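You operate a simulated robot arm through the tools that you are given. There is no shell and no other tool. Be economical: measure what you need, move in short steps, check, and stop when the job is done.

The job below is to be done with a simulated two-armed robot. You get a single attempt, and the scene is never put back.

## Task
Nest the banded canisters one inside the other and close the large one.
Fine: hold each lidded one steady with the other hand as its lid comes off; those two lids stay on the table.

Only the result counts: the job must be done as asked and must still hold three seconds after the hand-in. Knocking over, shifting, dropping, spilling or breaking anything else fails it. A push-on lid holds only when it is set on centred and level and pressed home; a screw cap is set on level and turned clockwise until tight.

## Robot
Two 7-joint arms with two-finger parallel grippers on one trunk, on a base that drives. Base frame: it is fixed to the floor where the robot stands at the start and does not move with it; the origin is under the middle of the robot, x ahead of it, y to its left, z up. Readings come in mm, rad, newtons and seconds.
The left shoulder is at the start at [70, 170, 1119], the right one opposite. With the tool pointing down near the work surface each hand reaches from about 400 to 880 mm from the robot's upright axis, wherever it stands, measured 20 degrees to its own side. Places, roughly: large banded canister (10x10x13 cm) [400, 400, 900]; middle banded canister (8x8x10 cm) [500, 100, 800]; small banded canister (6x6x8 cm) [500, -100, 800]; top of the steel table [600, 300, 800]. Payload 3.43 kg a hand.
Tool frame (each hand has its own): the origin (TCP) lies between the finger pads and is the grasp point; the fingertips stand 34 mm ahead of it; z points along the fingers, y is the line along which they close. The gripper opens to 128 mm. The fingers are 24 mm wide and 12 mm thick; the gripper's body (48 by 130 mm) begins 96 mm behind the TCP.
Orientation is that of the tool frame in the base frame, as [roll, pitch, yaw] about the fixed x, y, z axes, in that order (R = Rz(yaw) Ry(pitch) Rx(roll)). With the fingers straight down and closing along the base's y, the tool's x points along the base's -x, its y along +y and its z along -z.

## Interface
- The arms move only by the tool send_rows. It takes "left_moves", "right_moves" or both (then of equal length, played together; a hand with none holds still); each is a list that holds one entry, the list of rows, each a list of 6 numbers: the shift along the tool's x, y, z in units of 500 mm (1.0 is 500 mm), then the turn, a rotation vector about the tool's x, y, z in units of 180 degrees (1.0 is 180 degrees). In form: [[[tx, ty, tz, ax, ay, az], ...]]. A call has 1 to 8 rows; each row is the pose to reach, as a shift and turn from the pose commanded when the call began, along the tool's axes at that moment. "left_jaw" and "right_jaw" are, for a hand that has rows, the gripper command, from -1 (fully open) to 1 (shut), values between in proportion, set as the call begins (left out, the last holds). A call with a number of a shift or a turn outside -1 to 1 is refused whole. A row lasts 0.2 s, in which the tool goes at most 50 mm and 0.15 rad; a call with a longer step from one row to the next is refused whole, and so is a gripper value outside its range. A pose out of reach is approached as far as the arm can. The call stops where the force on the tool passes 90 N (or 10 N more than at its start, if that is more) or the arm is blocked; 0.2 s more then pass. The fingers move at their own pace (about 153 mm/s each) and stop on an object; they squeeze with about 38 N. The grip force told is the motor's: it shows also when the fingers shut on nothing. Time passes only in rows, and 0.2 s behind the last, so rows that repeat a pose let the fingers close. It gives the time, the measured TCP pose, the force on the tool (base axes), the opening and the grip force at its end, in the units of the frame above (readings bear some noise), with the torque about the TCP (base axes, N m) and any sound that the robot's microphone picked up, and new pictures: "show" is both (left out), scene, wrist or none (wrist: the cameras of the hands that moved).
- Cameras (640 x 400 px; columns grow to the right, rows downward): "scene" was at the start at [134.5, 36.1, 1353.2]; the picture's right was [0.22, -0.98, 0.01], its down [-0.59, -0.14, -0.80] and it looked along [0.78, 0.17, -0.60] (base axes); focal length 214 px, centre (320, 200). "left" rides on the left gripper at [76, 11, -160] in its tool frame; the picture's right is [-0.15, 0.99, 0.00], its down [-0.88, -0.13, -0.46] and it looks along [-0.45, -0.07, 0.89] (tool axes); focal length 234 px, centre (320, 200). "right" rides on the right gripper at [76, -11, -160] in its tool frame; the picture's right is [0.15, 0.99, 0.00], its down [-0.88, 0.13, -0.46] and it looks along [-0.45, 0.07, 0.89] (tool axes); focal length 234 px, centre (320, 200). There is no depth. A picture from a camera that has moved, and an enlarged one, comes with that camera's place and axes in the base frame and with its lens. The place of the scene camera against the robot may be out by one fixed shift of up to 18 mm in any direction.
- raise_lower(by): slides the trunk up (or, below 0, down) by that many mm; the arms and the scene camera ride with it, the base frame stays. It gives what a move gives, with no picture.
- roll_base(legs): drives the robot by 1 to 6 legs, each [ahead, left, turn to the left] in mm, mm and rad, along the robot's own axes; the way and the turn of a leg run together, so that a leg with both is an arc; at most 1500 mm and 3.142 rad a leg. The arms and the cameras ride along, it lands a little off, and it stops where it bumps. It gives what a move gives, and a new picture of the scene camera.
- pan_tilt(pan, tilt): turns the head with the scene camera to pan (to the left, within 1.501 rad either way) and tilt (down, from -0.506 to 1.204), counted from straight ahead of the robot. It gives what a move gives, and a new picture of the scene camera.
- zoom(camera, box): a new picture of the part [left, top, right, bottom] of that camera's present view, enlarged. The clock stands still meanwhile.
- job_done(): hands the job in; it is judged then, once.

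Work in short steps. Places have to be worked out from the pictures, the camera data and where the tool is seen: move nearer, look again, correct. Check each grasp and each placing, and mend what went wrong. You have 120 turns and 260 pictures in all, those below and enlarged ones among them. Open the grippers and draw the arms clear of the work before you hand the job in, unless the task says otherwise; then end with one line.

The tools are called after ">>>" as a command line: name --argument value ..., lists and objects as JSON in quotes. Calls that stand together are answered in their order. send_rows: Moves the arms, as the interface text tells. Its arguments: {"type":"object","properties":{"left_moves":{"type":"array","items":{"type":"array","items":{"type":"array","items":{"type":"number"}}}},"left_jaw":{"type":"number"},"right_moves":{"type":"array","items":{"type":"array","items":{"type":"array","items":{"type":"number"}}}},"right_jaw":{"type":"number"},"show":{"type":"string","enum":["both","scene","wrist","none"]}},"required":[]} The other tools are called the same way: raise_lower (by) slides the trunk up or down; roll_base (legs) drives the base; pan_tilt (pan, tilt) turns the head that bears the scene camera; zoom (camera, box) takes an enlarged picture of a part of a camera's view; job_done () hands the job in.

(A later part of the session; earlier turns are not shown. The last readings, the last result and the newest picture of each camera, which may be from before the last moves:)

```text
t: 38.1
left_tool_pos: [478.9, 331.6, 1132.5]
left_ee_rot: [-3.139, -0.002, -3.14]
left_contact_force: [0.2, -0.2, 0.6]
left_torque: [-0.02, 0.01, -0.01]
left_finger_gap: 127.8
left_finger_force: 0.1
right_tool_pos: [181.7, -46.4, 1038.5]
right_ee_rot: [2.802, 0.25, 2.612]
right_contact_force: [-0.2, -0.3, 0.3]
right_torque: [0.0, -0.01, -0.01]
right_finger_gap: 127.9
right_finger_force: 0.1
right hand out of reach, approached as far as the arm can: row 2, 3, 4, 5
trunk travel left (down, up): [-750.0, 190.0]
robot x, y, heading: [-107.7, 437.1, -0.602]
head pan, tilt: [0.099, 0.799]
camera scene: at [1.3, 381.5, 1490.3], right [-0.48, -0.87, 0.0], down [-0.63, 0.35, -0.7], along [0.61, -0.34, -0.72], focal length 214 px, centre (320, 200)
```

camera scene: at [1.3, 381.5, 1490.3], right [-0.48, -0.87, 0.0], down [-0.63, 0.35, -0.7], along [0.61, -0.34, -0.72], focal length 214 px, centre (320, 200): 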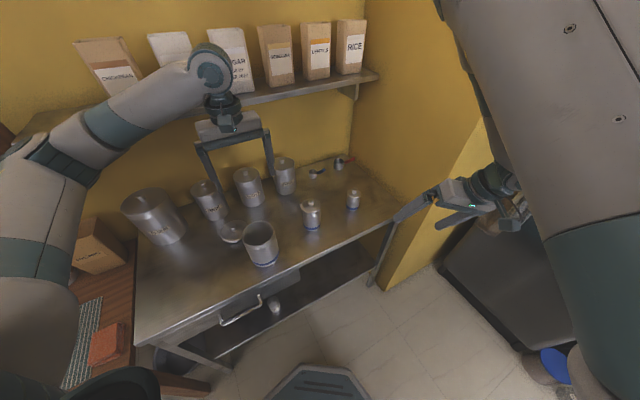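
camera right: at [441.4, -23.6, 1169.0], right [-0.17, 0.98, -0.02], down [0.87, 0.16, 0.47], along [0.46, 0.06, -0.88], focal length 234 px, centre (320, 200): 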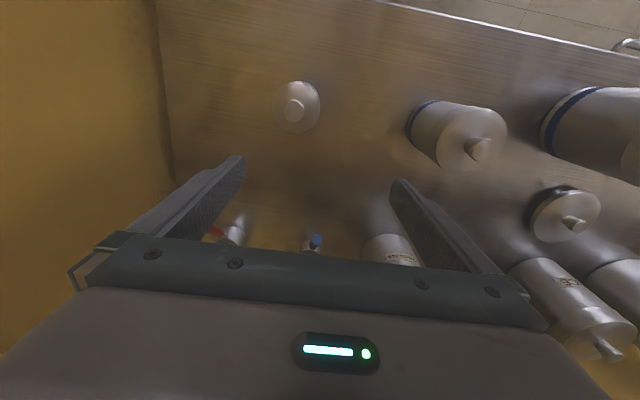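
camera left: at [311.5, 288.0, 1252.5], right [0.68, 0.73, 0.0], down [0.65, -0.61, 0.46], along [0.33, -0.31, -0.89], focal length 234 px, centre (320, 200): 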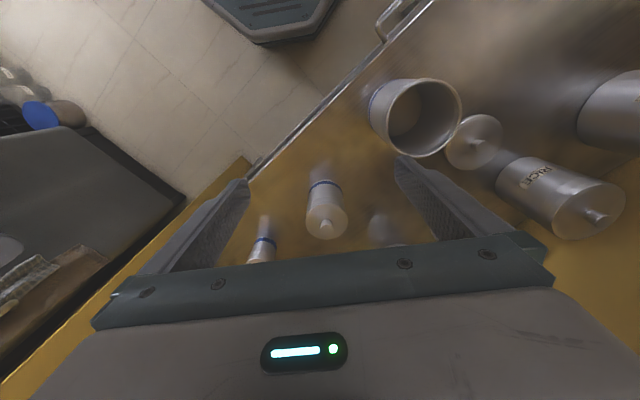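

Still limited in close; I continue the rotation while moving outward over the table edge, where this arm has reach.

>>> send_rows --right_moves '[[[-0.032, 0.065, 0.053, 0.002, -0.0276, -0.0292], [-0.064, 0.13, 0.106, 0.0039, -0.0552, -0.0583], [-0.0965, 0.1945, 0.1585, 0.0059, -0.0828, -0.0875], [-0.129, 0.259, 0.211, 0.0079, -0.11, -0.1167], [-0.161, 0.324, 0.264, 0.0098, -0.138, -0.146], [-0.193, 0.389, 0.317, 0.0118, -0.1655, -0.175]]]' --show "both"

```text
t: 39.5
left_tool_pos: [480.6, 329.5, 1131.8]
left_ee_rot: [-3.141, -0.004, 3.141]
left_contact_force: [0.7, 0.2, 0.7]
left_torque: [0.03, 0.05, -0.02]
left_finger_gap: 128.2
left_finger_force: 0.1
right_tool_pos: [332.3, -91.0, 966.3]
right_ee_rot: [-3.094, 0.879, -3.059]
right_contact_force: [-0.4, -0.1, 0.1]
right_torque: [0.02, 0.0, 0.03]
right_finger_gap: 127.7
right_finger_force: 0.0
right hand out of reach, approached as far as the arm can: row 1, 2, 3, 4, 5, 6
trunk travel left (down, up): [-750.0, 190.0]
robot x, y, heading: [-112.2, 440.5, -0.611]
head pan, tilt: [0.099, 0.799]
camera scene: at [3.1, 379.0, 1490.1], right [-0.48, -0.87, 0.0], down [-0.63, 0.35, -0.7], along [0.61, -0.34, -0.72], focal length 214 px, centre (320, 200)
camera right: at [162.3, -108.3, 1012.3], right [-0.14, 0.98, -0.14], down [0.2, 0.17, 0.96], along [0.97, 0.1, -0.22], focal length 234 px, centre (320, 200)
```

scene: 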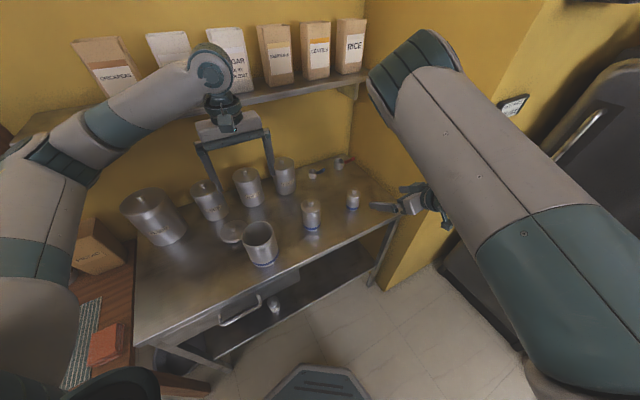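
right: 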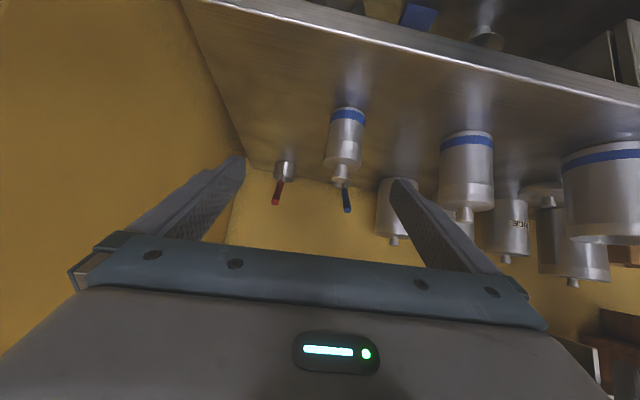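

Orientation is right but the arm won't swing inward past its own shoulder line. So I place the base squarely instead: heading 0, with the right shoulder lined up on the middle canister.

>>> roll_base --legs '[[-127, -217, 0], [0, 0, 0.611]]'

```text
t: 43.1
left_tool_pos: [205.4, 585.9, 1132.3]
left_ee_rot: [-3.141, -0.002, -2.524]
left_contact_force: [-0.7, 0.3, 0.3]
left_torque: [0.0, -0.03, -0.02]
left_finger_gap: 128.3
left_finger_force: 0.0
right_tool_pos: [326.3, 158.9, 968.1]
right_ee_rot: [-3.094, 0.88, -2.444]
right_contact_force: [0.5, 0.9, 0.0]
right_torque: [-0.02, 0.02, -0.01]
right_finger_gap: 127.9
right_finger_force: 0.0
trunk travel left (down, up): [-750.0, 190.0]
robot x, y, heading: [-340.8, 337.0, 0.009]
head pan, tilt: [0.099, 0.799]
camera scene: at [-208.6, 352.4, 1490.2], right [0.11, -0.99, 0.0], down [-0.71, -0.08, -0.7], along [0.69, 0.08, -0.72], focal length 214 px, centre (320, 200)
```

scene: 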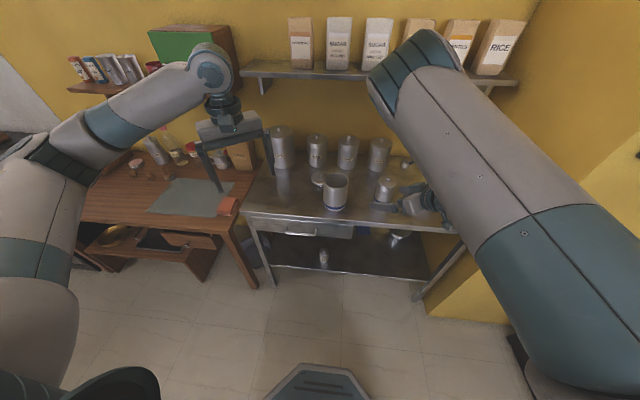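

The hand points forward-left (about 40° yaw), which is fine for holding. I shift it slightly right and down, then roll to the standoff, and look.

>>> send_rows --right_moves '[[[0.05, -0.051, -0.014, 0, 0, 0], [0.1, -0.102, -0.028, 0, 0, 0], [0.151, -0.153, -0.042, 0, 0, 0], [0.151, -0.153, -0.042, 0, 0, 0]]]' --show "none"

>>> roll_base --legs '[[70, 19, 0]]'

>>> zoom --camera "right" --box '[0, 0, 640, 400]'

```text
t: 44.1
left_tool_pos: [205.5, 586.3, 1133.2]
left_ee_rot: [-3.141, -0.002, -2.526]
left_contact_force: [0.2, -0.1, 0.2]
left_torque: [-0.03, -0.01, 0.0]
left_finger_gap: 127.8
left_finger_force: 0.1
right_tool_pos: [324.8, 57.7, 926.3]
right_ee_rot: [-3.093, 0.882, -2.443]
right_contact_force: [-0.7, 0.0, 0.7]
right_torque: [-0.03, -0.01, 0.02]
right_finger_gap: 128.0
right_finger_force: 0.0
trunk travel left (down, up): [-750.0, 190.0]
robot x, y, heading: [-338.5, 339.8, 0.007]
head pan, tilt: [0.099, 0.799]
```

```text
t: 45.1
left_tool_pos: [272.8, 604.7, 1132.4]
left_ee_rot: [-3.14, 0.001, -2.525]
left_contact_force: [0.7, 0.0, 0.0]
left_torque: [-0.02, 0.01, 0.01]
left_finger_gap: 128.2
left_finger_force: 0.0
right_tool_pos: [391.4, 76.0, 926.1]
right_ee_rot: [-3.093, 0.882, -2.445]
right_contact_force: [0.2, -0.3, -0.1]
right_torque: [0.03, 0.0, 0.01]
right_finger_gap: 127.9
right_finger_force: 0.1
trunk travel left (down, up): [-750.0, 190.0]
robot x, y, heading: [-271.1, 354.3, 0.012]
head pan, tilt: [0.099, 0.799]
camera scene: at [-141.5, 371.4, 1490.5], right [0.11, -0.99, 0.0], down [-0.71, -0.08, -0.7], along [0.69, 0.08, -0.72], focal length 214 px, centre (320, 200)
```

scene: 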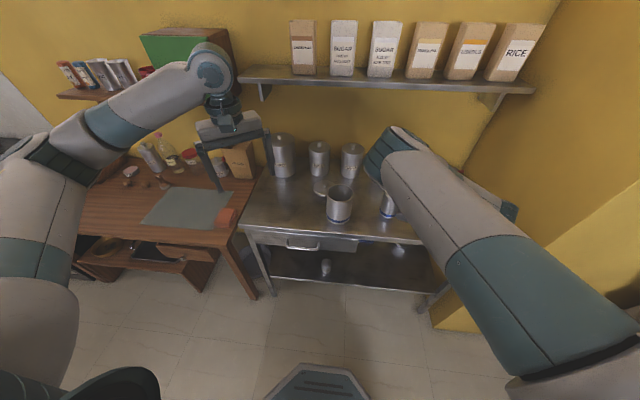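

```text
1.00 times, centred on (320, 200) of right (not enlarged: the box is as wide or as high as the picture)
camera zoom: at [262.7, -36.7, 971.8], right [-0.68, 0.72, -0.14], down [0.07, 0.25, 0.97], along [0.73, 0.64, -0.22], focal length 234 px, centre (320, 200)
```

zoom: 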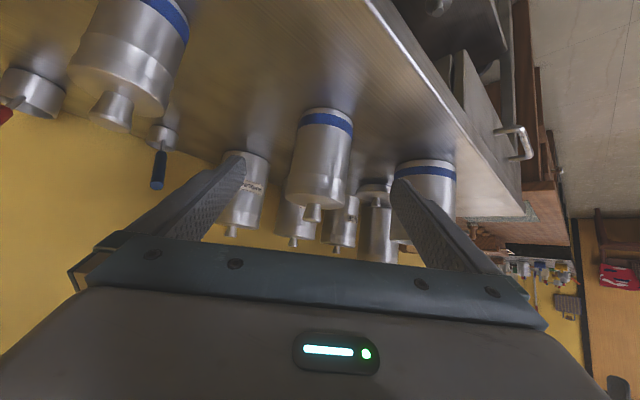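

The middle canister sits centred between the open fingers, about 140 mm along the finger axis. I advance along the fingers with a 3 mm sideways trim.

>>> send_rows --right_moves '[[[0, -0.005, 0.07, 0, 0, 0], [0, -0.01, 0.14, 0, 0, 0], [0, -0.01, 0.21, 0, 0, 0], [0, -0.01, 0.272, 0, 0, 0]]]' --show "both"

```text
t: 46.1
left_tool_pos: [271.6, 604.5, 1133.2]
left_ee_rot: [-3.141, -0.002, -2.525]
left_contact_force: [0.3, 0.2, 0.0]
left_torque: [0.03, 0.04, 0.0]
left_finger_gap: 127.9
left_finger_force: 0.1
right_tool_pos: [481.1, 134.5, 839.5]
right_ee_rot: [-3.096, 0.879, -2.446]
right_contact_force: [1.0, -0.5, -0.5]
right_torque: [0.02, 0.02, 0.03]
right_finger_gap: 127.9
right_finger_force: 0.0
trunk travel left (down, up): [-750.0, 190.0]
robot x, y, heading: [-268.5, 349.7, 0.009]
head pan, tilt: [0.099, 0.799]
camera scene: at [-140.3, 371.7, 1490.3], right [0.11, -0.99, 0.0], down [-0.71, -0.08, -0.7], along [0.69, 0.08, -0.72], focal length 214 px, centre (320, 200)
camera right: at [351.0, 21.5, 885.6], right [-0.68, 0.72, -0.14], down [0.07, 0.25, 0.96], along [0.73, 0.64, -0.22], focal length 234 px, centre (320, 200)
```

scene: 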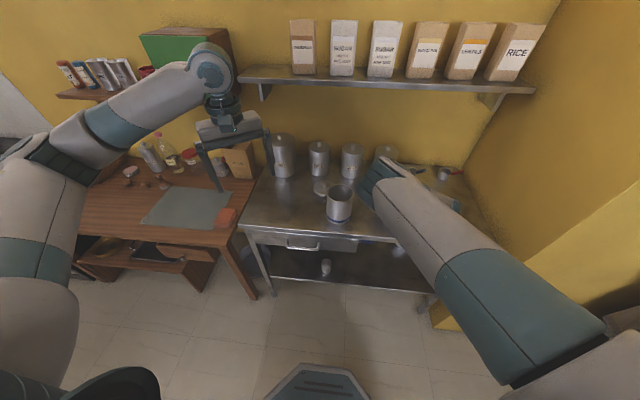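
right: 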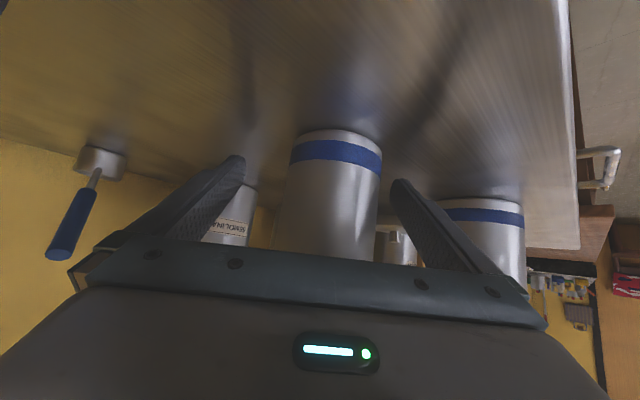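

The TCP is ~7 mm short in y of the canister axis; I centre it and close the right hand gently on the body.

>>> send_rows --right_moves '[[[0, 0.012, 0.004, 0, 0, 0], [0, 0.012, 0.004, 0, 0, 0]]]' --show "none"

>>> send_rows --right_moves '[[[0, 0, 0, 0, 0, 0], [0, 0, 0, 0, 0, 0], [0, 0, 0, 0, 0, 0]]]' --right_jaw 1 --show "wrist"

```text
t: 46.7
left_tool_pos: [273.2, 604.8, 1132.9]
left_ee_rot: [3.141, -0.002, -2.526]
left_contact_force: [-0.1, -0.1, 0.4]
left_torque: [-0.01, -0.02, -0.04]
left_finger_gap: 128.2
left_finger_force: 0.0
right_tool_pos: [478.8, 140.0, 838.8]
right_ee_rot: [-3.092, 0.882, -2.446]
right_contact_force: [-0.3, -0.6, -0.1]
right_torque: [-0.01, -0.05, 0.0]
right_finger_gap: 127.9
right_finger_force: 0.1
trunk travel left (down, up): [-750.0, 190.0]
robot x, y, heading: [-273.8, 353.1, 0.007]
head pan, tilt: [0.099, 0.799]
```

```text
t: 47.5
left_tool_pos: [273.6, 605.0, 1133.5]
left_ee_rot: [-3.14, -0.001, -2.526]
left_contact_force: [0.7, -0.4, 0.5]
left_torque: [-0.02, -0.03, 0.01]
left_finger_gap: 128.2
left_finger_force: 0.1
right_tool_pos: [478.4, 140.0, 838.2]
right_ee_rot: [-3.095, 0.882, -2.446]
right_contact_force: [-0.1, -0.1, 0.8]
right_torque: [0.08, 0.02, 0.0]
right_finger_gap: 70.2
right_finger_force: 37.9
trunk travel left (down, up): [-750.0, 190.0]
robot x, y, heading: [-269.1, 356.4, 0.008]
head pan, tilt: [0.099, 0.799]
camera right: at [348.6, 27.4, 884.3], right [-0.68, 0.72, -0.14], down [0.07, 0.25, 0.96], along [0.73, 0.64, -0.22], focal length 234 px, centre (320, 200)
```

right: 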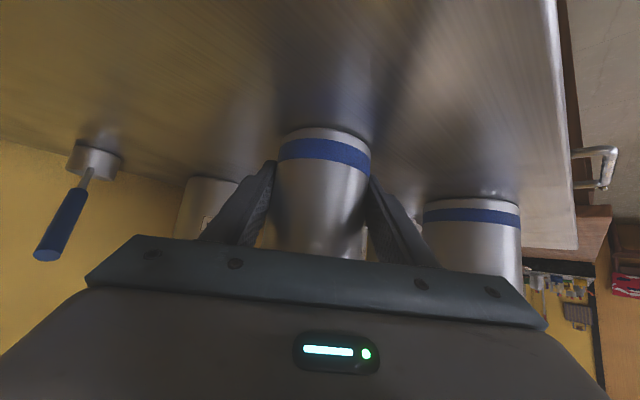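

Grip holds (70 mm, 38 N). I lift it 15 mm and draw it 100 mm toward the robot, so that the left arm can reach it after rolling forward.

>>> send_rows --right_moves '[[[-0.023, 0, -0.019, 0, 0, 0], [0.012, 0.045, -0.062, 0, 0, 0], [0.048, 0.09, -0.105, 0, 0, 0], [0.074, 0.13, -0.137, 0, 0, 0]]]' --show "both"

```text
t: 48.5
left_tool_pos: [273.5, 606.4, 1132.9]
left_ee_rot: [-3.14, -0.001, -2.525]
left_contact_force: [0.3, 0.4, 1.1]
left_torque: [-0.02, -0.01, 0.01]
left_finger_gap: 128.0
left_finger_force: 0.0
right_tool_pos: [376.9, 144.3, 852.1]
right_ee_rot: [-3.092, 0.883, -2.444]
right_contact_force: [1.4, -0.3, 4.9]
right_torque: [0.22, 0.04, -0.03]
right_finger_gap: 70.3
right_finger_force: 38.1
trunk travel left (down, up): [-750.0, 190.0]
robot x, y, heading: [-269.0, 356.1, 0.014]
head pan, tilt: [0.099, 0.799]
camera scene: at [-141.0, 372.3, 1490.4], right [0.11, -0.99, 0.0], down [-0.71, -0.08, -0.7], along [0.69, 0.08, -0.72], focal length 214 px, centre (320, 200)
camera right: at [247.8, 32.2, 897.7], right [-0.68, 0.72, -0.14], down [0.07, 0.25, 0.96], along [0.73, 0.64, -0.22], focal length 234 px, centre (320, 200)
```

scene: 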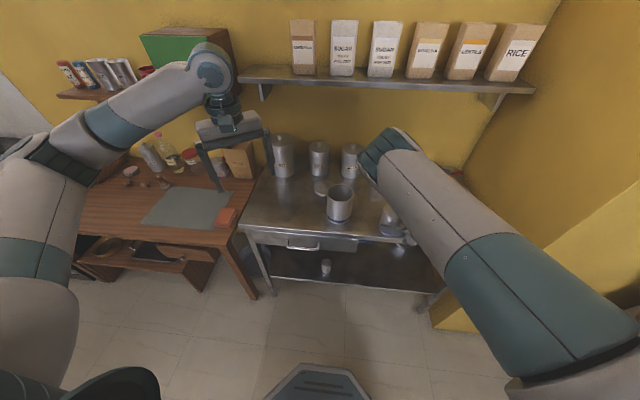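
right: 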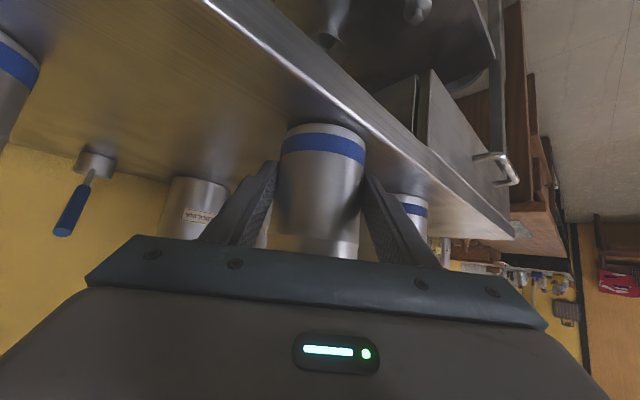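

Works: the canister is held and tracks. I roll forward 80 mm so it is over the table again, then set it down.

>>> roll_base --legs '[[80, 0, 0]]'

>>> send_rows --right_moves '[[[0.0123, 0, 0.0102, 0, 0, 0], [0.0185, 0, 0.0153, 0, 0, 0], [0.0215, 0, 0.0178, 0, 0, 0]]]' --show "wrist"

```text
t: 49.5
left_tool_pos: [352.1, 605.6, 1132.9]
left_ee_rot: [-3.139, 0.0, -2.525]
left_contact_force: [0.4, 0.0, 0.2]
left_torque: [-0.03, 0.02, 0.02]
left_finger_gap: 128.1
left_finger_force: 0.1
right_tool_pos: [456.4, 145.8, 851.4]
right_ee_rot: [-3.095, 0.883, -2.443]
right_contact_force: [-4.2, 0.6, 11.3]
right_torque: [0.42, 0.3, 0.13]
right_finger_gap: 70.9
right_finger_force: 38.3
trunk travel left (down, up): [-750.0, 190.0]
robot x, y, heading: [-192.4, 352.8, 0.011]
head pan, tilt: [0.099, 0.799]
camera scene: at [-61.6, 372.9, 1490.3], right [0.11, -0.99, 0.0], down [-0.71, -0.08, -0.7], along [0.69, 0.08, -0.72], focal length 214 px, centre (320, 200)
```

scene: 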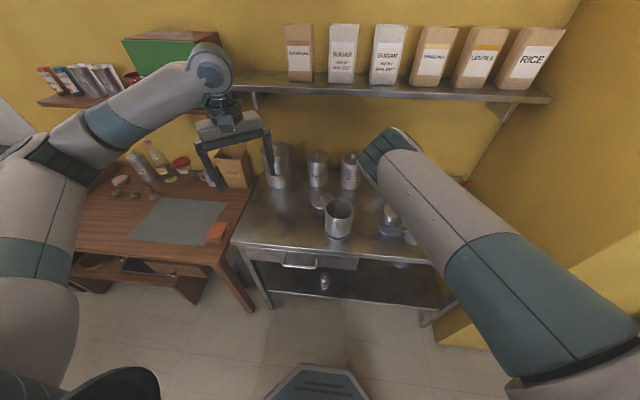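

```text
t: 50.3
left_tool_pos: [350.3, 606.3, 1133.9]
left_ee_rot: [-3.14, -0.001, -2.525]
left_contact_force: [0.1, -0.1, 0.8]
left_torque: [0.0, -0.03, -0.01]
left_finger_gap: 128.0
left_finger_force: 0.1
right_tool_pos: [455.5, 146.4, 838.3]
right_ee_rot: [-3.092, 0.882, -2.444]
right_contact_force: [-1.2, -3.3, 26.7]
right_torque: [1.38, -0.32, 0.03]
right_finger_gap: 70.4
right_finger_force: 38.2
trunk travel left (down, up): [-750.0, 190.0]
robot x, y, heading: [-191.3, 351.9, 0.01]
head pan, tilt: [0.099, 0.799]
camera right: at [326.0, 33.0, 883.9], right [-0.68, 0.72, -0.14], down [0.06, 0.25, 0.97], along [0.73, 0.64, -0.22], focal length 234 px, centre (320, 200)
```

right: 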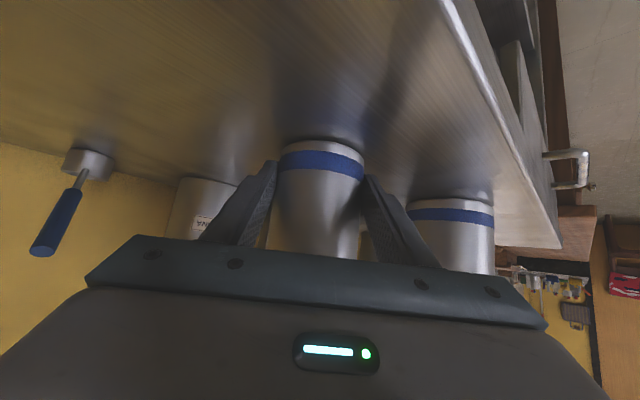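

The middle canister stands on the table in the right hand's grip, axis about (456,148). The right elbow leaves little room for a vertical left hand, so I tilt the left hand 45° (fingers right-down, closing along x) and stage it left of the knob.

>>> send_rows --left_moves '[[[0.0185, -0.0715, 0.008, 0.0146, 0.028, -0.0352], [0.037, -0.143, 0.0165, 0.0291, 0.0563, -0.0703], [0.0555, -0.2145, 0.025, 0.0437, 0.0844, -0.1055], [0.074, -0.286, 0.033, 0.0583, 0.1125, -0.1407], [0.0925, -0.3575, 0.041, 0.0728, 0.1406, -0.1758], [0.111, -0.429, 0.0495, 0.0874, 0.1688, -0.211], [0.1295, -0.5005, 0.058, 0.102, 0.197, -0.246], [0.148, -0.572, 0.066, 0.1165, 0.225, -0.2813]]]' --show "both"

```text
t: 52.1
left_tool_pos: [457.1, 328.1, 1100.3]
left_ee_rot: [-3.132, -0.77, -1.598]
left_contact_force: [-0.3, -0.2, 0.0]
left_torque: [-0.04, 0.0, -0.06]
left_finger_gap: 127.7
left_finger_force: 0.0
right_tool_pos: [457.3, 146.0, 836.6]
right_ee_rot: [-3.096, 0.881, -2.449]
right_contact_force: [-0.8, 1.2, 4.4]
right_torque: [0.25, 0.01, 0.07]
right_finger_gap: 69.6
right_finger_force: 37.5
trunk travel left (down, up): [-750.0, 190.0]
robot x, y, heading: [-191.4, 355.6, 0.015]
head pan, tilt: [0.099, 0.799]
camera scene: at [-61.0, 372.1, 1490.3], right [0.11, -0.99, 0.0], down [-0.71, -0.08, -0.7], along [0.69, 0.08, -0.72], focal length 214 px, centre (320, 200)
camera left: at [446.0, 387.2, 1267.6], right [-0.99, 0.12, -0.11], down [0.15, 0.95, -0.29], along [0.07, -0.3, -0.95], focal length 234 px, centre (320, 200)
```

scene: 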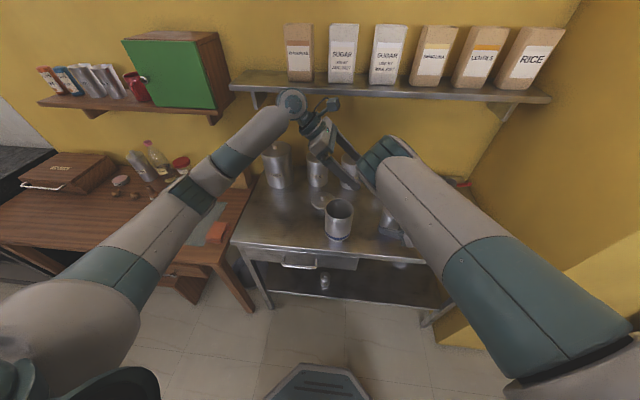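
left: 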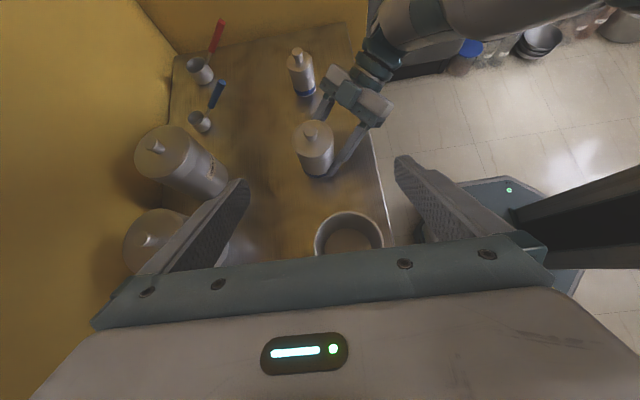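

The left hand is staged exactly. I enlarge the left view on the held canister to measure the knob.

>>> zoom --camera "left" --box '[240, 80, 400, 180]'

```text
4.00 times, centred on (320, 130) of left
camera zoom: at [446.0, 387.2, 1267.6], right [-0.99, 0.12, -0.11], down [0.15, 0.95, -0.29], along [0.07, -0.3, -0.95], focal length 937 px, centre (320, 480)
```

zoom: 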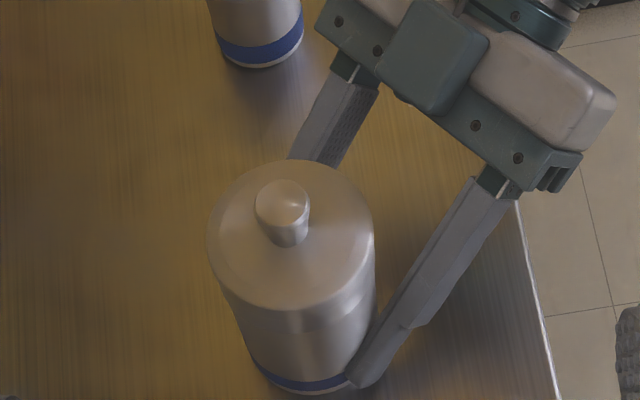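

The knob top is at about (470,147,915). I narrow the left fingers to 60 mm and approach along the finger axis, stopping 50 mm short to check.

>>> send_rows --left_moves '[[[0, -0.018, 0.06, 0, 0, 0], [-0.001, -0.036, 0.14, 0, 0, 0], [-0.002, -0.036, 0.22, 0, 0, 0], [-0.002, -0.036, 0.3, 0, 0, 0], [-0.002, -0.036, 0.364, 0, 0, 0]]]' --left_jaw 0.0625 --show "both"

>>> zoom --camera "left" --box '[220, 100, 420, 225]'

```text
t: 53.3
left_tool_pos: [474.5, 203.2, 968.8]
left_ee_rot: [-3.131, -0.77, -1.599]
left_contact_force: [0.0, 0.4, 0.1]
left_torque: [0.0, -0.01, -0.01]
left_finger_gap: 59.8
left_finger_force: 0.1
right_tool_pos: [458.3, 145.8, 836.8]
right_ee_rot: [-3.095, 0.883, -2.446]
right_contact_force: [0.2, 0.8, 2.4]
right_torque: [0.23, 0.03, 0.04]
right_finger_gap: 69.5
right_finger_force: 38.4
trunk travel left (down, up): [-750.0, 190.0]
robot x, y, heading: [-187.5, 354.6, 0.012]
head pan, tilt: [0.099, 0.799]
camera scene: at [-60.9, 372.2, 1490.3], right [0.11, -0.99, 0.0], down [-0.71, -0.08, -0.7], along [0.69, 0.08, -0.72], focal length 214 px, centre (320, 200)
camera left: at [461.9, 261.9, 1135.9], right [-0.99, 0.12, -0.11], down [0.15, 0.95, -0.28], along [0.07, -0.3, -0.95], focal length 234 px, centre (320, 200)
```

scene: 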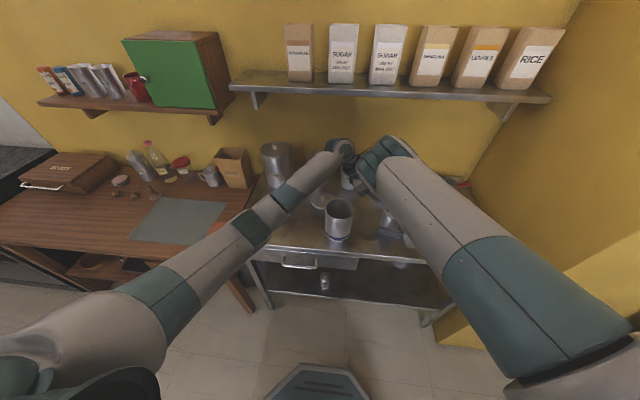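
left: 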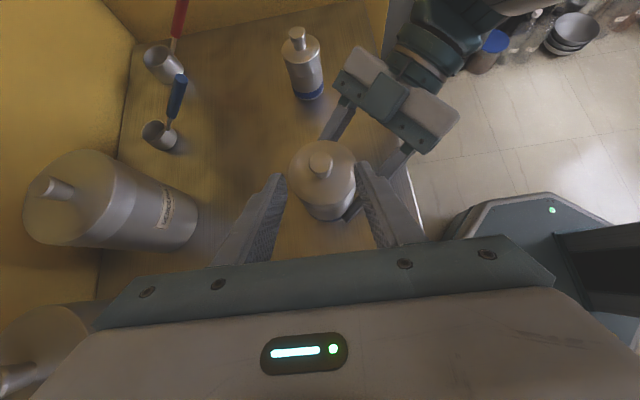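

```text
3.20 times, centred on (320, 162) of left
camera zoom: at [461.9, 261.9, 1135.9], right [-0.99, 0.12, -0.11], down [0.15, 0.95, -0.28], along [0.07, -0.3, -0.95], focal length 749 px, centre (320, 320)
```

zoom: 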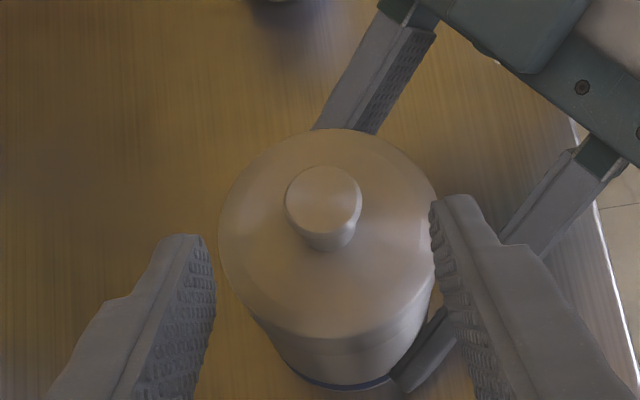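

Knob is centred between the fingers, 75 mm ahead of the TCP. I advance 48 mm and then close on it.

>>> send_rows --left_moves '[[[0, 0, 0.04, 0, 0, 0], [-0.001, 0, 0.07, 0, 0, 0], [-0.002, 0, 0.096, 0, 0, 0]]]' --show "wrist"

>>> send_rows --left_moves '[[[0, 0, 0, 0, 0, 0], [0, 0, 0, 0, 0, 0]]]' --left_jaw 1 --show "wrist"

```text
t: 54.1
left_tool_pos: [473.2, 171.9, 943.3]
left_ee_rot: [-3.119, -0.781, -1.607]
left_contact_force: [-14.8, 33.0, 64.0]
left_torque: [0.13, 1.78, -0.65]
left_finger_gap: 61.9
left_finger_force: 1.2
right_tool_pos: [456.7, 142.4, 838.5]
right_ee_rot: [-3.083, 0.876, -2.447]
right_contact_force: [25.6, -31.8, -27.4]
right_torque: [1.23, 0.76, -0.34]
right_finger_gap: 71.4
right_finger_force: 37.9
trunk travel left (down, up): [-750.0, 190.0]
robot x, y, heading: [-193.2, 353.1, 0.008]
head pan, tilt: [0.099, 0.799]
camera left: at [461.6, 232.2, 1111.0], right [-0.98, 0.12, -0.12], down [0.15, 0.94, -0.29], along [0.08, -0.31, -0.95], focal length 234 px, centre (320, 200)
```

left: 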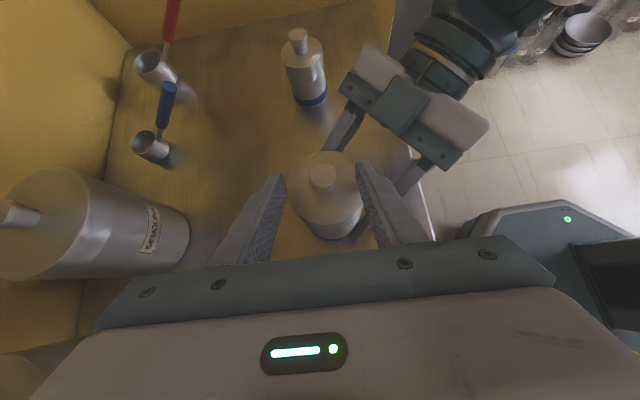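

```text
t: 54.7
left_tool_pos: [472.4, 166.5, 942.7]
left_ee_rot: [-3.113, -0.782, -1.615]
left_contact_force: [-13.4, 8.9, 59.8]
left_torque: [-1.03, 0.51, -0.27]
left_finger_gap: 21.7
left_finger_force: 37.9
right_tool_pos: [455.3, 143.0, 840.0]
right_ee_rot: [-3.086, 0.882, -2.441]
right_contact_force: [23.1, -26.2, -9.4]
right_torque: [-0.13, 1.07, -0.33]
right_finger_gap: 70.8
right_finger_force: 38.4
trunk travel left (down, up): [-750.0, 190.0]
robot x, y, heading: [-188.8, 355.3, 0.013]
head pan, tilt: [0.099, 0.799]
camera left: at [458.1, 227.0, 1110.6], right [-0.98, 0.13, -0.12], down [0.16, 0.94, -0.29], along [0.08, -0.31, -0.95], focal length 234 px, centre (320, 200)
```

left: 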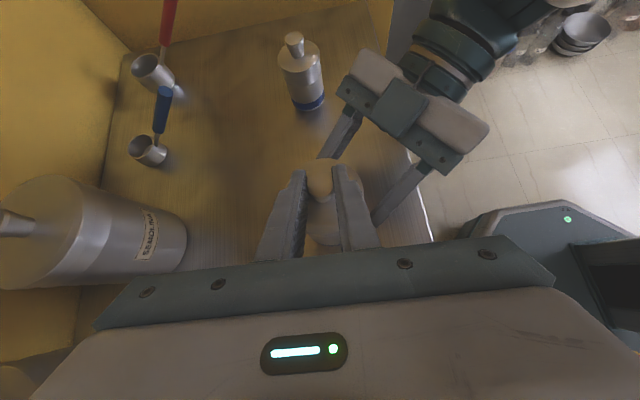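

The knob is gripped (21.7 mm, 38 N). I pull the lid straight up 50 mm while the right hand holds the body.

>>> send_rows --left_moves '[[[0.007, 0, -0.0071, 0, 0, 0], [0.0211, 0, -0.0213, 0, 0, 0], [0.0422, 0, -0.0426, 0, 0, 0], [0.0704, 0, -0.071, 0, 0, 0]]]' --show "both"

```text
t: 55.7
left_tool_pos: [471.8, 171.8, 984.6]
left_ee_rot: [-3.129, -0.768, -1.596]
left_contact_force: [-1.1, 0.0, -0.2]
left_torque: [-0.01, -0.02, 0.01]
left_finger_gap: 21.5
left_finger_force: 37.5
right_tool_pos: [455.5, 151.1, 839.5]
right_ee_rot: [-3.095, 0.887, -2.442]
right_contact_force: [-6.7, 7.8, 24.3]
right_torque: [1.3, 0.26, 0.24]
right_finger_gap: 69.4
right_finger_force: 38.0
trunk travel left (down, up): [-750.0, 190.0]
robot x, y, heading: [-194.4, 357.0, 0.011]
head pan, tilt: [0.099, 0.799]
heard: snap
camera scene: at [-64.5, 374.7, 1490.5], right [0.11, -0.99, 0.0], down [-0.71, -0.08, -0.7], along [0.69, 0.08, -0.72], focal length 214 px, centre (320, 200)
camera left: at [459.9, 231.1, 1152.4], right [-0.99, 0.12, -0.11], down [0.15, 0.95, -0.28], along [0.07, -0.3, -0.95], focal length 234 px, centre (320, 200)
```

scene: 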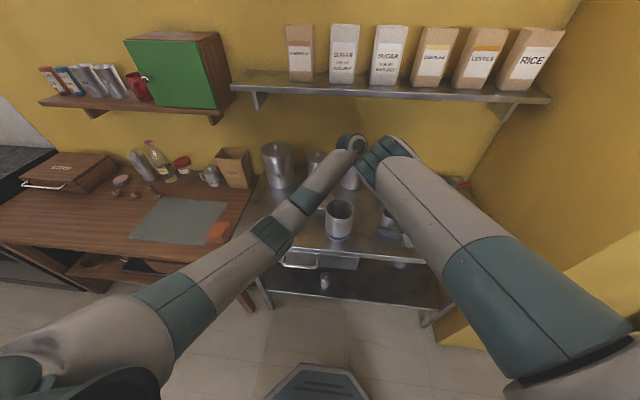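
left: 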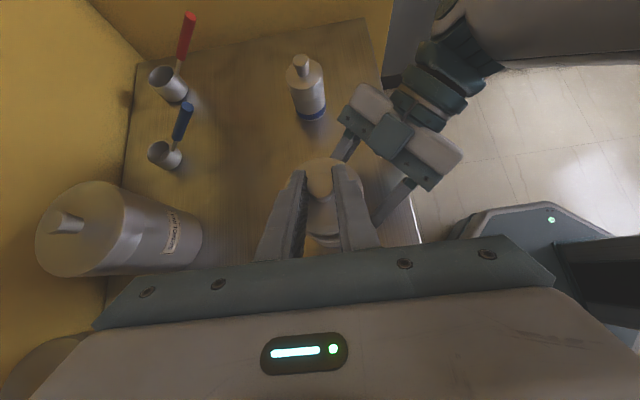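

The lid snapped off. I raise it and carry it over to a free spot around (575,255) on the table.

>>> send_rows --left_moves '[[[0.0417, 0, -0.0431, 0, 0, 0], [0.0, -0.05, -0.077, 0, 0, 0], [-0.042, -0.1, -0.11, 0, 0, 0], [-0.085, -0.15, -0.145, 0, 0, 0], [-0.127, -0.2, -0.178, 0, 0, 0]]]' --show "both"

```text
t: 56.9
left_tool_pos: [574.2, 276.4, 1007.1]
left_ee_rot: [-3.126, -0.772, -1.602]
left_contact_force: [-0.1, 1.0, -0.2]
left_torque: [-0.02, 0.01, -0.05]
left_finger_gap: 21.5
left_finger_force: 38.0
right_tool_pos: [455.9, 146.4, 838.4]
right_ee_rot: [-3.09, 0.88, -2.443]
right_contact_force: [-1.3, 3.3, 22.8]
right_torque: [1.17, -0.08, 0.12]
right_finger_gap: 69.5
right_finger_force: 38.1
trunk travel left (down, up): [-750.0, 190.0]
robot x, y, heading: [-191.1, 356.5, 0.011]
head pan, tilt: [0.099, 0.799]
camera scene: at [-63.4, 374.2, 1490.5], right [0.11, -0.99, 0.0], down [-0.71, -0.08, -0.7], along [0.69, 0.08, -0.72], focal length 214 px, centre (320, 200)
camera left: at [562.4, 335.7, 1173.6], right [-0.99, 0.13, -0.11], down [0.15, 0.95, -0.29], along [0.07, -0.3, -0.95], focal length 234 px, centre (320, 200)
```

scene: 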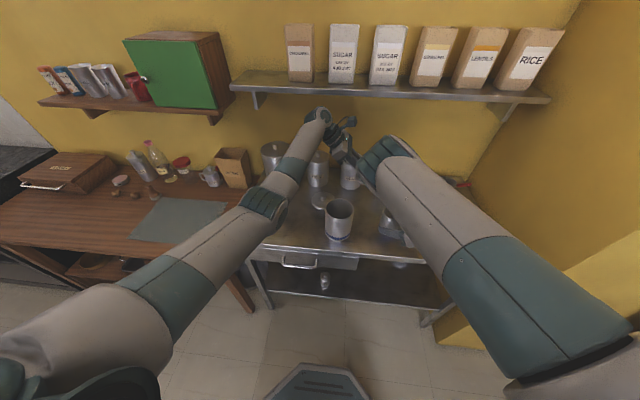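
left: 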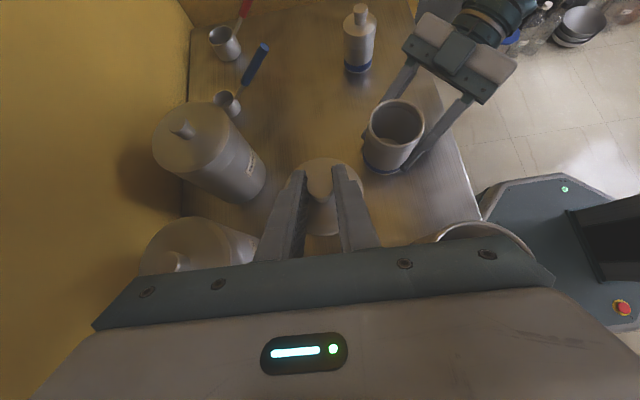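

Lid in hand, middle canister open. I lower the lid most of the way.

>>> send_rows --left_moves '[[[-0.06, 0, 0.062, 0, 0, 0], [-0.115, 0, 0.119, 0, 0, 0], [-0.16, 0, 0.1655, 0, 0, 0]]]' --show "wrist"

>>> send_rows --left_moves '[[[-0.014, 0, 0.0145, 0, 0, 0], [-0.021, 0, 0.0217, 0, 0, 0]]]' --show "none"

```text
t: 57.7
left_tool_pos: [576.5, 276.1, 890.5]
left_ee_rot: [-3.128, -0.772, -1.601]
left_contact_force: [0.8, -0.2, -0.1]
left_torque: [0.03, -0.02, -0.02]
left_finger_gap: 21.6
left_finger_force: 37.7
right_tool_pos: [456.0, 145.6, 837.2]
right_ee_rot: [-3.094, 0.879, -2.449]
right_contact_force: [-4.0, 1.4, 11.9]
right_torque: [0.52, 0.07, 0.22]
right_finger_gap: 68.7
right_finger_force: 38.2
trunk travel left (down, up): [-750.0, 190.0]
robot x, y, heading: [-190.5, 352.1, 0.012]
head pan, tilt: [0.099, 0.799]
camera left: at [563.4, 334.8, 1057.8], right [-0.99, 0.13, -0.11], down [0.15, 0.95, -0.28], along [0.07, -0.3, -0.95], focal length 234 px, centre (320, 200)
```

left: 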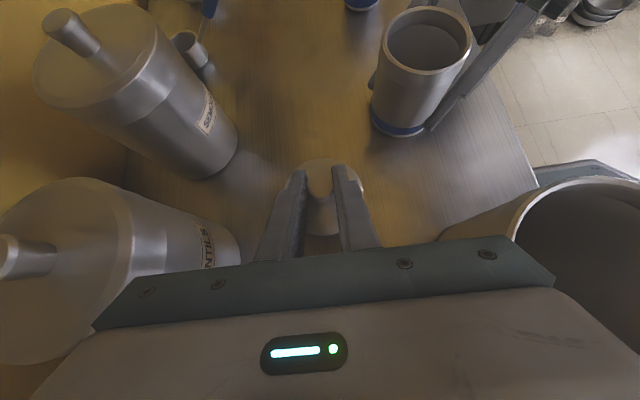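

```text
t: 58.3
left_tool_pos: [574.9, 274.9, 875.0]
left_ee_rot: [-3.127, -0.769, -1.602]
left_contact_force: [-0.7, -0.2, 0.1]
left_torque: [-0.03, 0.0, 0.01]
left_finger_gap: 21.8
left_finger_force: 38.0
right_tool_pos: [455.7, 146.4, 837.5]
right_ee_rot: [-3.094, 0.88, -2.448]
right_contact_force: [-3.7, 0.8, 7.9]
right_torque: [0.36, 0.07, 0.15]
right_finger_gap: 68.7
right_finger_force: 38.2
trunk travel left (down, up): [-750.0, 190.0]
robot x, y, heading: [-191.1, 353.6, 0.01]
head pan, tilt: [0.099, 0.799]
```

No contact yet; continue lowering in small steps.

>>> send_rows --left_moves '[[[-0.0083, 0, 0.0086, 0, 0, 0], [-0.0125, 0, 0.0129, 0, 0, 0]]]' --show "none"

>>> send_rows --left_moves '[[[-0.0056, 0, 0.0058, 0, 0, 0]]]' --show "none"

>>> send_rows --left_moves '[[[-0.0056, 0, 0.0058, 0, 0, 0]]]' --show "wrist"

```text
t: 58.9
left_tool_pos: [576.0, 275.0, 865.9]
left_ee_rot: [-3.129, -0.771, -1.6]
left_contact_force: [0.2, -0.5, -0.2]
left_torque: [-0.01, -0.01, 0.03]
left_finger_gap: 21.4
left_finger_force: 37.7
right_tool_pos: [457.7, 146.9, 837.7]
right_ee_rot: [-3.095, 0.881, -2.447]
right_contact_force: [-2.8, -0.7, 4.9]
right_torque: [0.23, 0.08, 0.12]
right_finger_gap: 68.3
right_finger_force: 37.8
trunk travel left (down, up): [-750.0, 190.0]
robot x, y, heading: [-190.3, 356.7, 0.009]
head pan, tilt: [0.099, 0.799]
```

```text
t: 59.3
left_tool_pos: [575.8, 275.5, 861.5]
left_ee_rot: [-3.13, -0.771, -1.599]
left_contact_force: [0.1, -0.1, -0.8]
left_torque: [0.01, 0.02, 0.0]
left_finger_gap: 21.5
left_finger_force: 38.6
right_tool_pos: [455.9, 145.2, 837.0]
right_ee_rot: [-3.095, 0.88, -2.447]
right_contact_force: [-2.8, -0.1, 3.3]
right_torque: [0.24, 0.1, 0.05]
right_finger_gap: 68.3
right_finger_force: 38.0
trunk travel left (down, up): [-750.0, 190.0]
robot x, y, heading: [-188.5, 353.2, 0.009]
head pan, tilt: [0.099, 0.799]
```

```text
t: 59.7
left_tool_pos: [575.9, 275.5, 857.7]
left_ee_rot: [-3.13, -0.769, -1.601]
left_contact_force: [-0.6, 0.1, -0.5]
left_torque: [0.0, 0.02, 0.0]
left_finger_gap: 21.8
left_finger_force: 37.8
right_tool_pos: [457.8, 144.6, 837.0]
right_ee_rot: [-3.094, 0.882, -2.447]
right_contact_force: [-1.7, -0.8, 2.9]
right_torque: [0.11, 0.08, 0.03]
right_finger_gap: 68.5
right_finger_force: 38.0
trunk travel left (down, up): [-750.0, 190.0]
robot x, y, heading: [-190.2, 355.6, 0.012]
head pan, tilt: [0.099, 0.799]
camera left: at [564.5, 333.8, 1025.0], right [-0.99, 0.13, -0.11], down [0.15, 0.95, -0.28], along [0.07, -0.3, -0.95], focal length 234 px, centre (320, 200)
```

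left: 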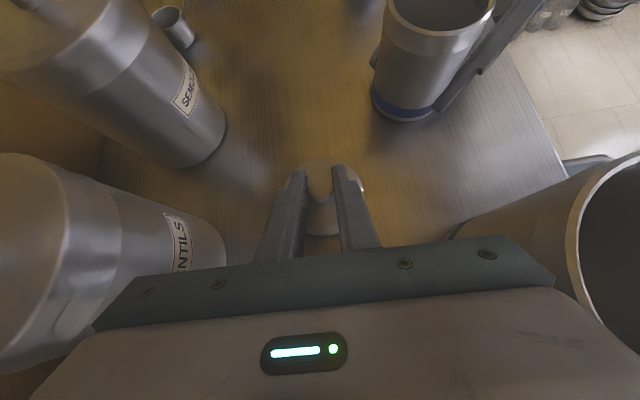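

Still free. Continue down in 4 mm steps.

>>> send_rows --left_moves '[[[-0.0056, 0, 0.0058, 0, 0, 0]]]' --show "none"

>>> send_rows --left_moves '[[[-0.0056, 0, 0.0058, 0, 0, 0]]]' --show "none"

>>> send_rows --left_moves '[[[-0.0042, 0, 0.0043, 0, 0, 0]]]' --show "none"

```text
t: 60.1
left_tool_pos: [577.0, 274.5, 854.7]
left_ee_rot: [-3.129, -0.771, -1.6]
left_contact_force: [-1.9, 1.1, 6.5]
left_torque: [0.06, 0.22, 0.01]
left_finger_gap: 21.5
left_finger_force: 38.1
right_tool_pos: [456.9, 146.0, 836.4]
right_ee_rot: [-3.095, 0.879, -2.447]
right_contact_force: [-0.4, -0.1, -0.8]
right_torque: [0.04, 0.03, 0.02]
right_finger_gap: 68.6
right_finger_force: 37.9
trunk travel left (down, up): [-750.0, 190.0]
robot x, y, heading: [-190.3, 354.4, 0.007]
head pan, tilt: [0.099, 0.799]
```

```text
t: 60.5
left_tool_pos: [576.8, 274.5, 855.3]
left_ee_rot: [-3.12, -0.773, -1.605]
left_contact_force: [-1.2, 2.3, 23.3]
left_torque: [0.25, 0.48, -0.03]
left_finger_gap: 21.6
left_finger_force: 38.2
right_tool_pos: [455.5, 146.5, 837.9]
right_ee_rot: [-3.094, 0.883, -2.444]
right_contact_force: [-0.5, 0.3, -0.9]
right_torque: [-0.02, 0.02, -0.03]
right_finger_gap: 68.3
right_finger_force: 38.7
trunk travel left (down, up): [-750.0, 190.0]
robot x, y, heading: [-189.8, 353.0, 0.018]
head pan, tilt: [0.099, 0.799]
```

```text
t: 60.9
left_tool_pos: [577.4, 275.1, 854.4]
left_ee_rot: [-3.116, -0.776, -1.606]
left_contact_force: [1.9, 2.0, 40.5]
left_torque: [0.04, 0.2, 0.02]
left_finger_gap: 21.6
left_finger_force: 38.2
right_tool_pos: [453.3, 146.5, 840.5]
right_ee_rot: [-3.09, 0.884, -2.443]
right_contact_force: [-0.3, 0.2, -1.3]
right_torque: [-0.03, 0.01, -0.01]
right_finger_gap: 68.2
right_finger_force: 37.6
trunk travel left (down, up): [-750.0, 190.0]
robot x, y, heading: [-194.2, 356.8, 0.011]
head pan, tilt: [0.099, 0.799]
```

The lid is on the table. I open the left hand and withdraw up-left; simultaneously I open the right hand and retreat it along its finger axis.

>>> send_rows --left_moves '[[[0, 0, 0, 0, 0, 0], [0, 0, 0, 0, 0, 0], [0, 0, -0.06, 0, 0, 0], [0, 0, -0.13, 0, 0, 0], [0, 0, -0.21, 0, 0, 0], [0, 0, -0.3, 0, 0, 0]]]' --left_jaw 0.0625 --right_moves '[[[0, 0, 0, 0, 0, 0], [0, 0, 0, 0, 0, 0], [0, 0, -0.06, 0, 0, 0], [0, 0, -0.13, 0, 0, 0], [0, 0, -0.21, 0, 0, 0], [0, 0, -0.29, 0, 0, 0]]]' --right_jaw -1 --show "both"

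```text
t: 62.3
left_tool_pos: [578.2, 380.6, 954.1]
left_ee_rot: [-3.131, -0.77, -1.599]
left_contact_force: [0.3, -0.3, 0.8]
left_torque: [-0.03, -0.02, 0.01]
left_finger_gap: 60.1
left_finger_force: 0.1
right_tool_pos: [366.4, 80.0, 930.5]
right_ee_rot: [-3.093, 0.882, -2.445]
right_contact_force: [-0.4, 1.3, -0.3]
right_torque: [-0.05, -0.02, -0.02]
right_finger_gap: 127.9
right_finger_force: 0.1
trunk travel left (down, up): [-750.0, 190.0]
robot x, y, heading: [-192.4, 356.1, 0.012]
head pan, tilt: [0.099, 0.799]
camera scene: at [-61.3, 373.5, 1490.2], right [0.11, -0.99, 0.0], down [-0.71, -0.08, -0.7], along [0.69, 0.08, -0.72], focal length 214 px, centre (320, 200)
camera right: at [237.4, -33.5, 975.8], right [-0.68, 0.72, -0.14], down [0.07, 0.25, 0.96], along [0.73, 0.64, -0.22], focal length 234 px, centre (320, 200)
camera left: at [566.7, 439.3, 1121.9], right [-0.99, 0.13, -0.11], down [0.15, 0.95, -0.28], along [0.07, -0.3, -0.95], focal length 234 px, centre (320, 200)
```

scene: 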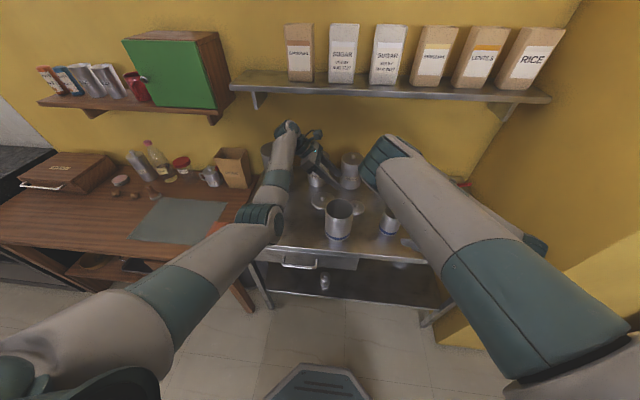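
right: 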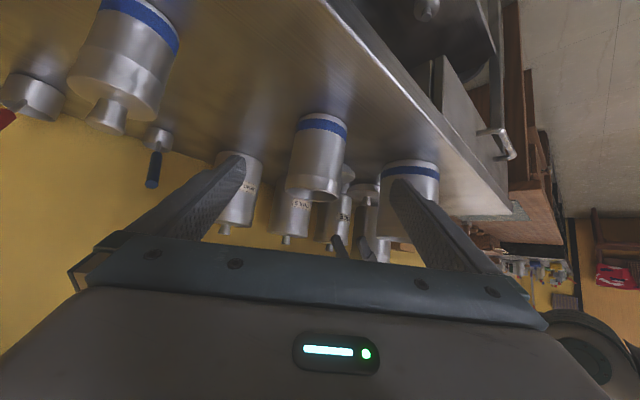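
left: 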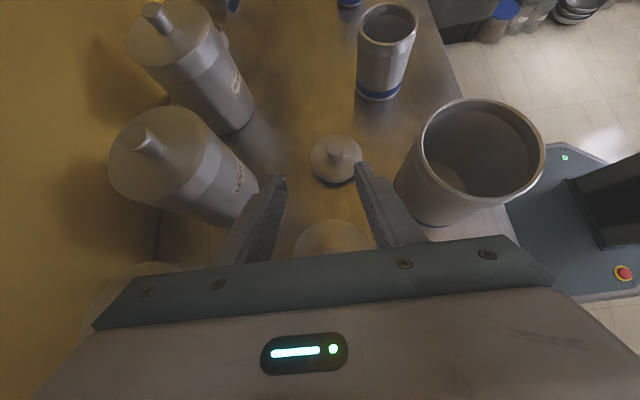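

The lid is down safely and both canisters stand. For the small one I lift the left hand clear, then turn and shift the base so the small canister comes to the same place relative to the robot.

>>> send_rows --left_moves '[[[0.06, 0.03, -0.06, 0, 0, 0], [0.12, 0.09, -0.12, 0, 0, 0], [0.16, 0.16, -0.161, 0, 0, 0]]]' --show "none"

>>> roll_base --legs '[[0, 0, -0.31], [105, 20, 0]]'

>>> zoom --camera "right" --box '[0, 0, 640, 400]'

```text
refused: row 2 steps farther than a row can; nothing moved
```

```text
t: 64.5
left_tool_pos: [655.2, 132.0, 954.4]
left_ee_rot: [-3.129, -0.768, -1.908]
left_contact_force: [0.8, 0.3, -0.1]
left_torque: [0.02, 0.01, 0.01]
left_finger_gap: 60.2
left_finger_force: 0.1
right_tool_pos: [362.3, -89.7, 929.8]
right_ee_rot: [-3.095, 0.882, -2.758]
right_contact_force: [0.0, 0.3, -0.3]
right_torque: [0.01, 0.02, 0.01]
right_finger_gap: 127.9
right_finger_force: 0.0
trunk travel left (down, up): [-750.0, 190.0]
robot x, y, heading: [-80.8, 339.4, -0.302]
head pan, tilt: [0.099, 0.799]
camera scene: at [41.6, 320.6, 1490.3], right [-0.2, -0.98, 0.0], down [-0.7, 0.14, -0.7], along [0.68, -0.14, -0.72], focal length 214 px, centre (320, 200)
```

scene: 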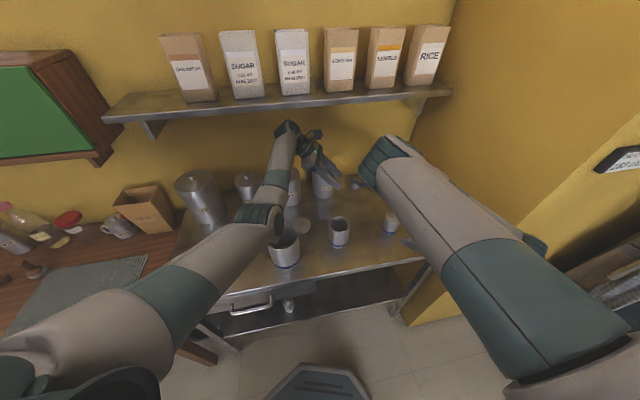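

```text
1.00 times, centred on (320, 200) of right (not enlarged: the box is as wide or as high as the picture)
camera zoom: at [204.2, -158.1, 975.3], right [-0.42, 0.89, -0.14], down [0.14, 0.22, 0.96], along [0.89, 0.39, -0.22], focal length 234 px, centre (320, 200)
```

zoom: 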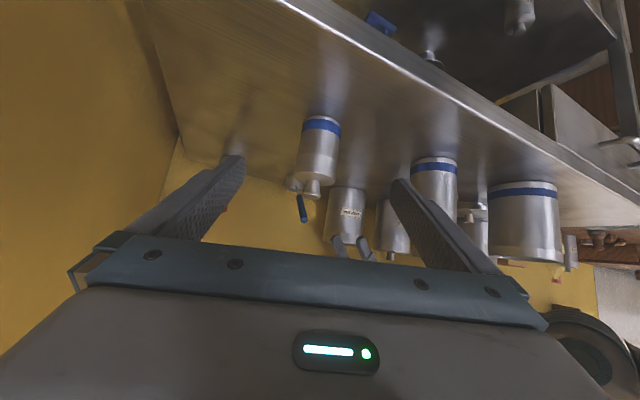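

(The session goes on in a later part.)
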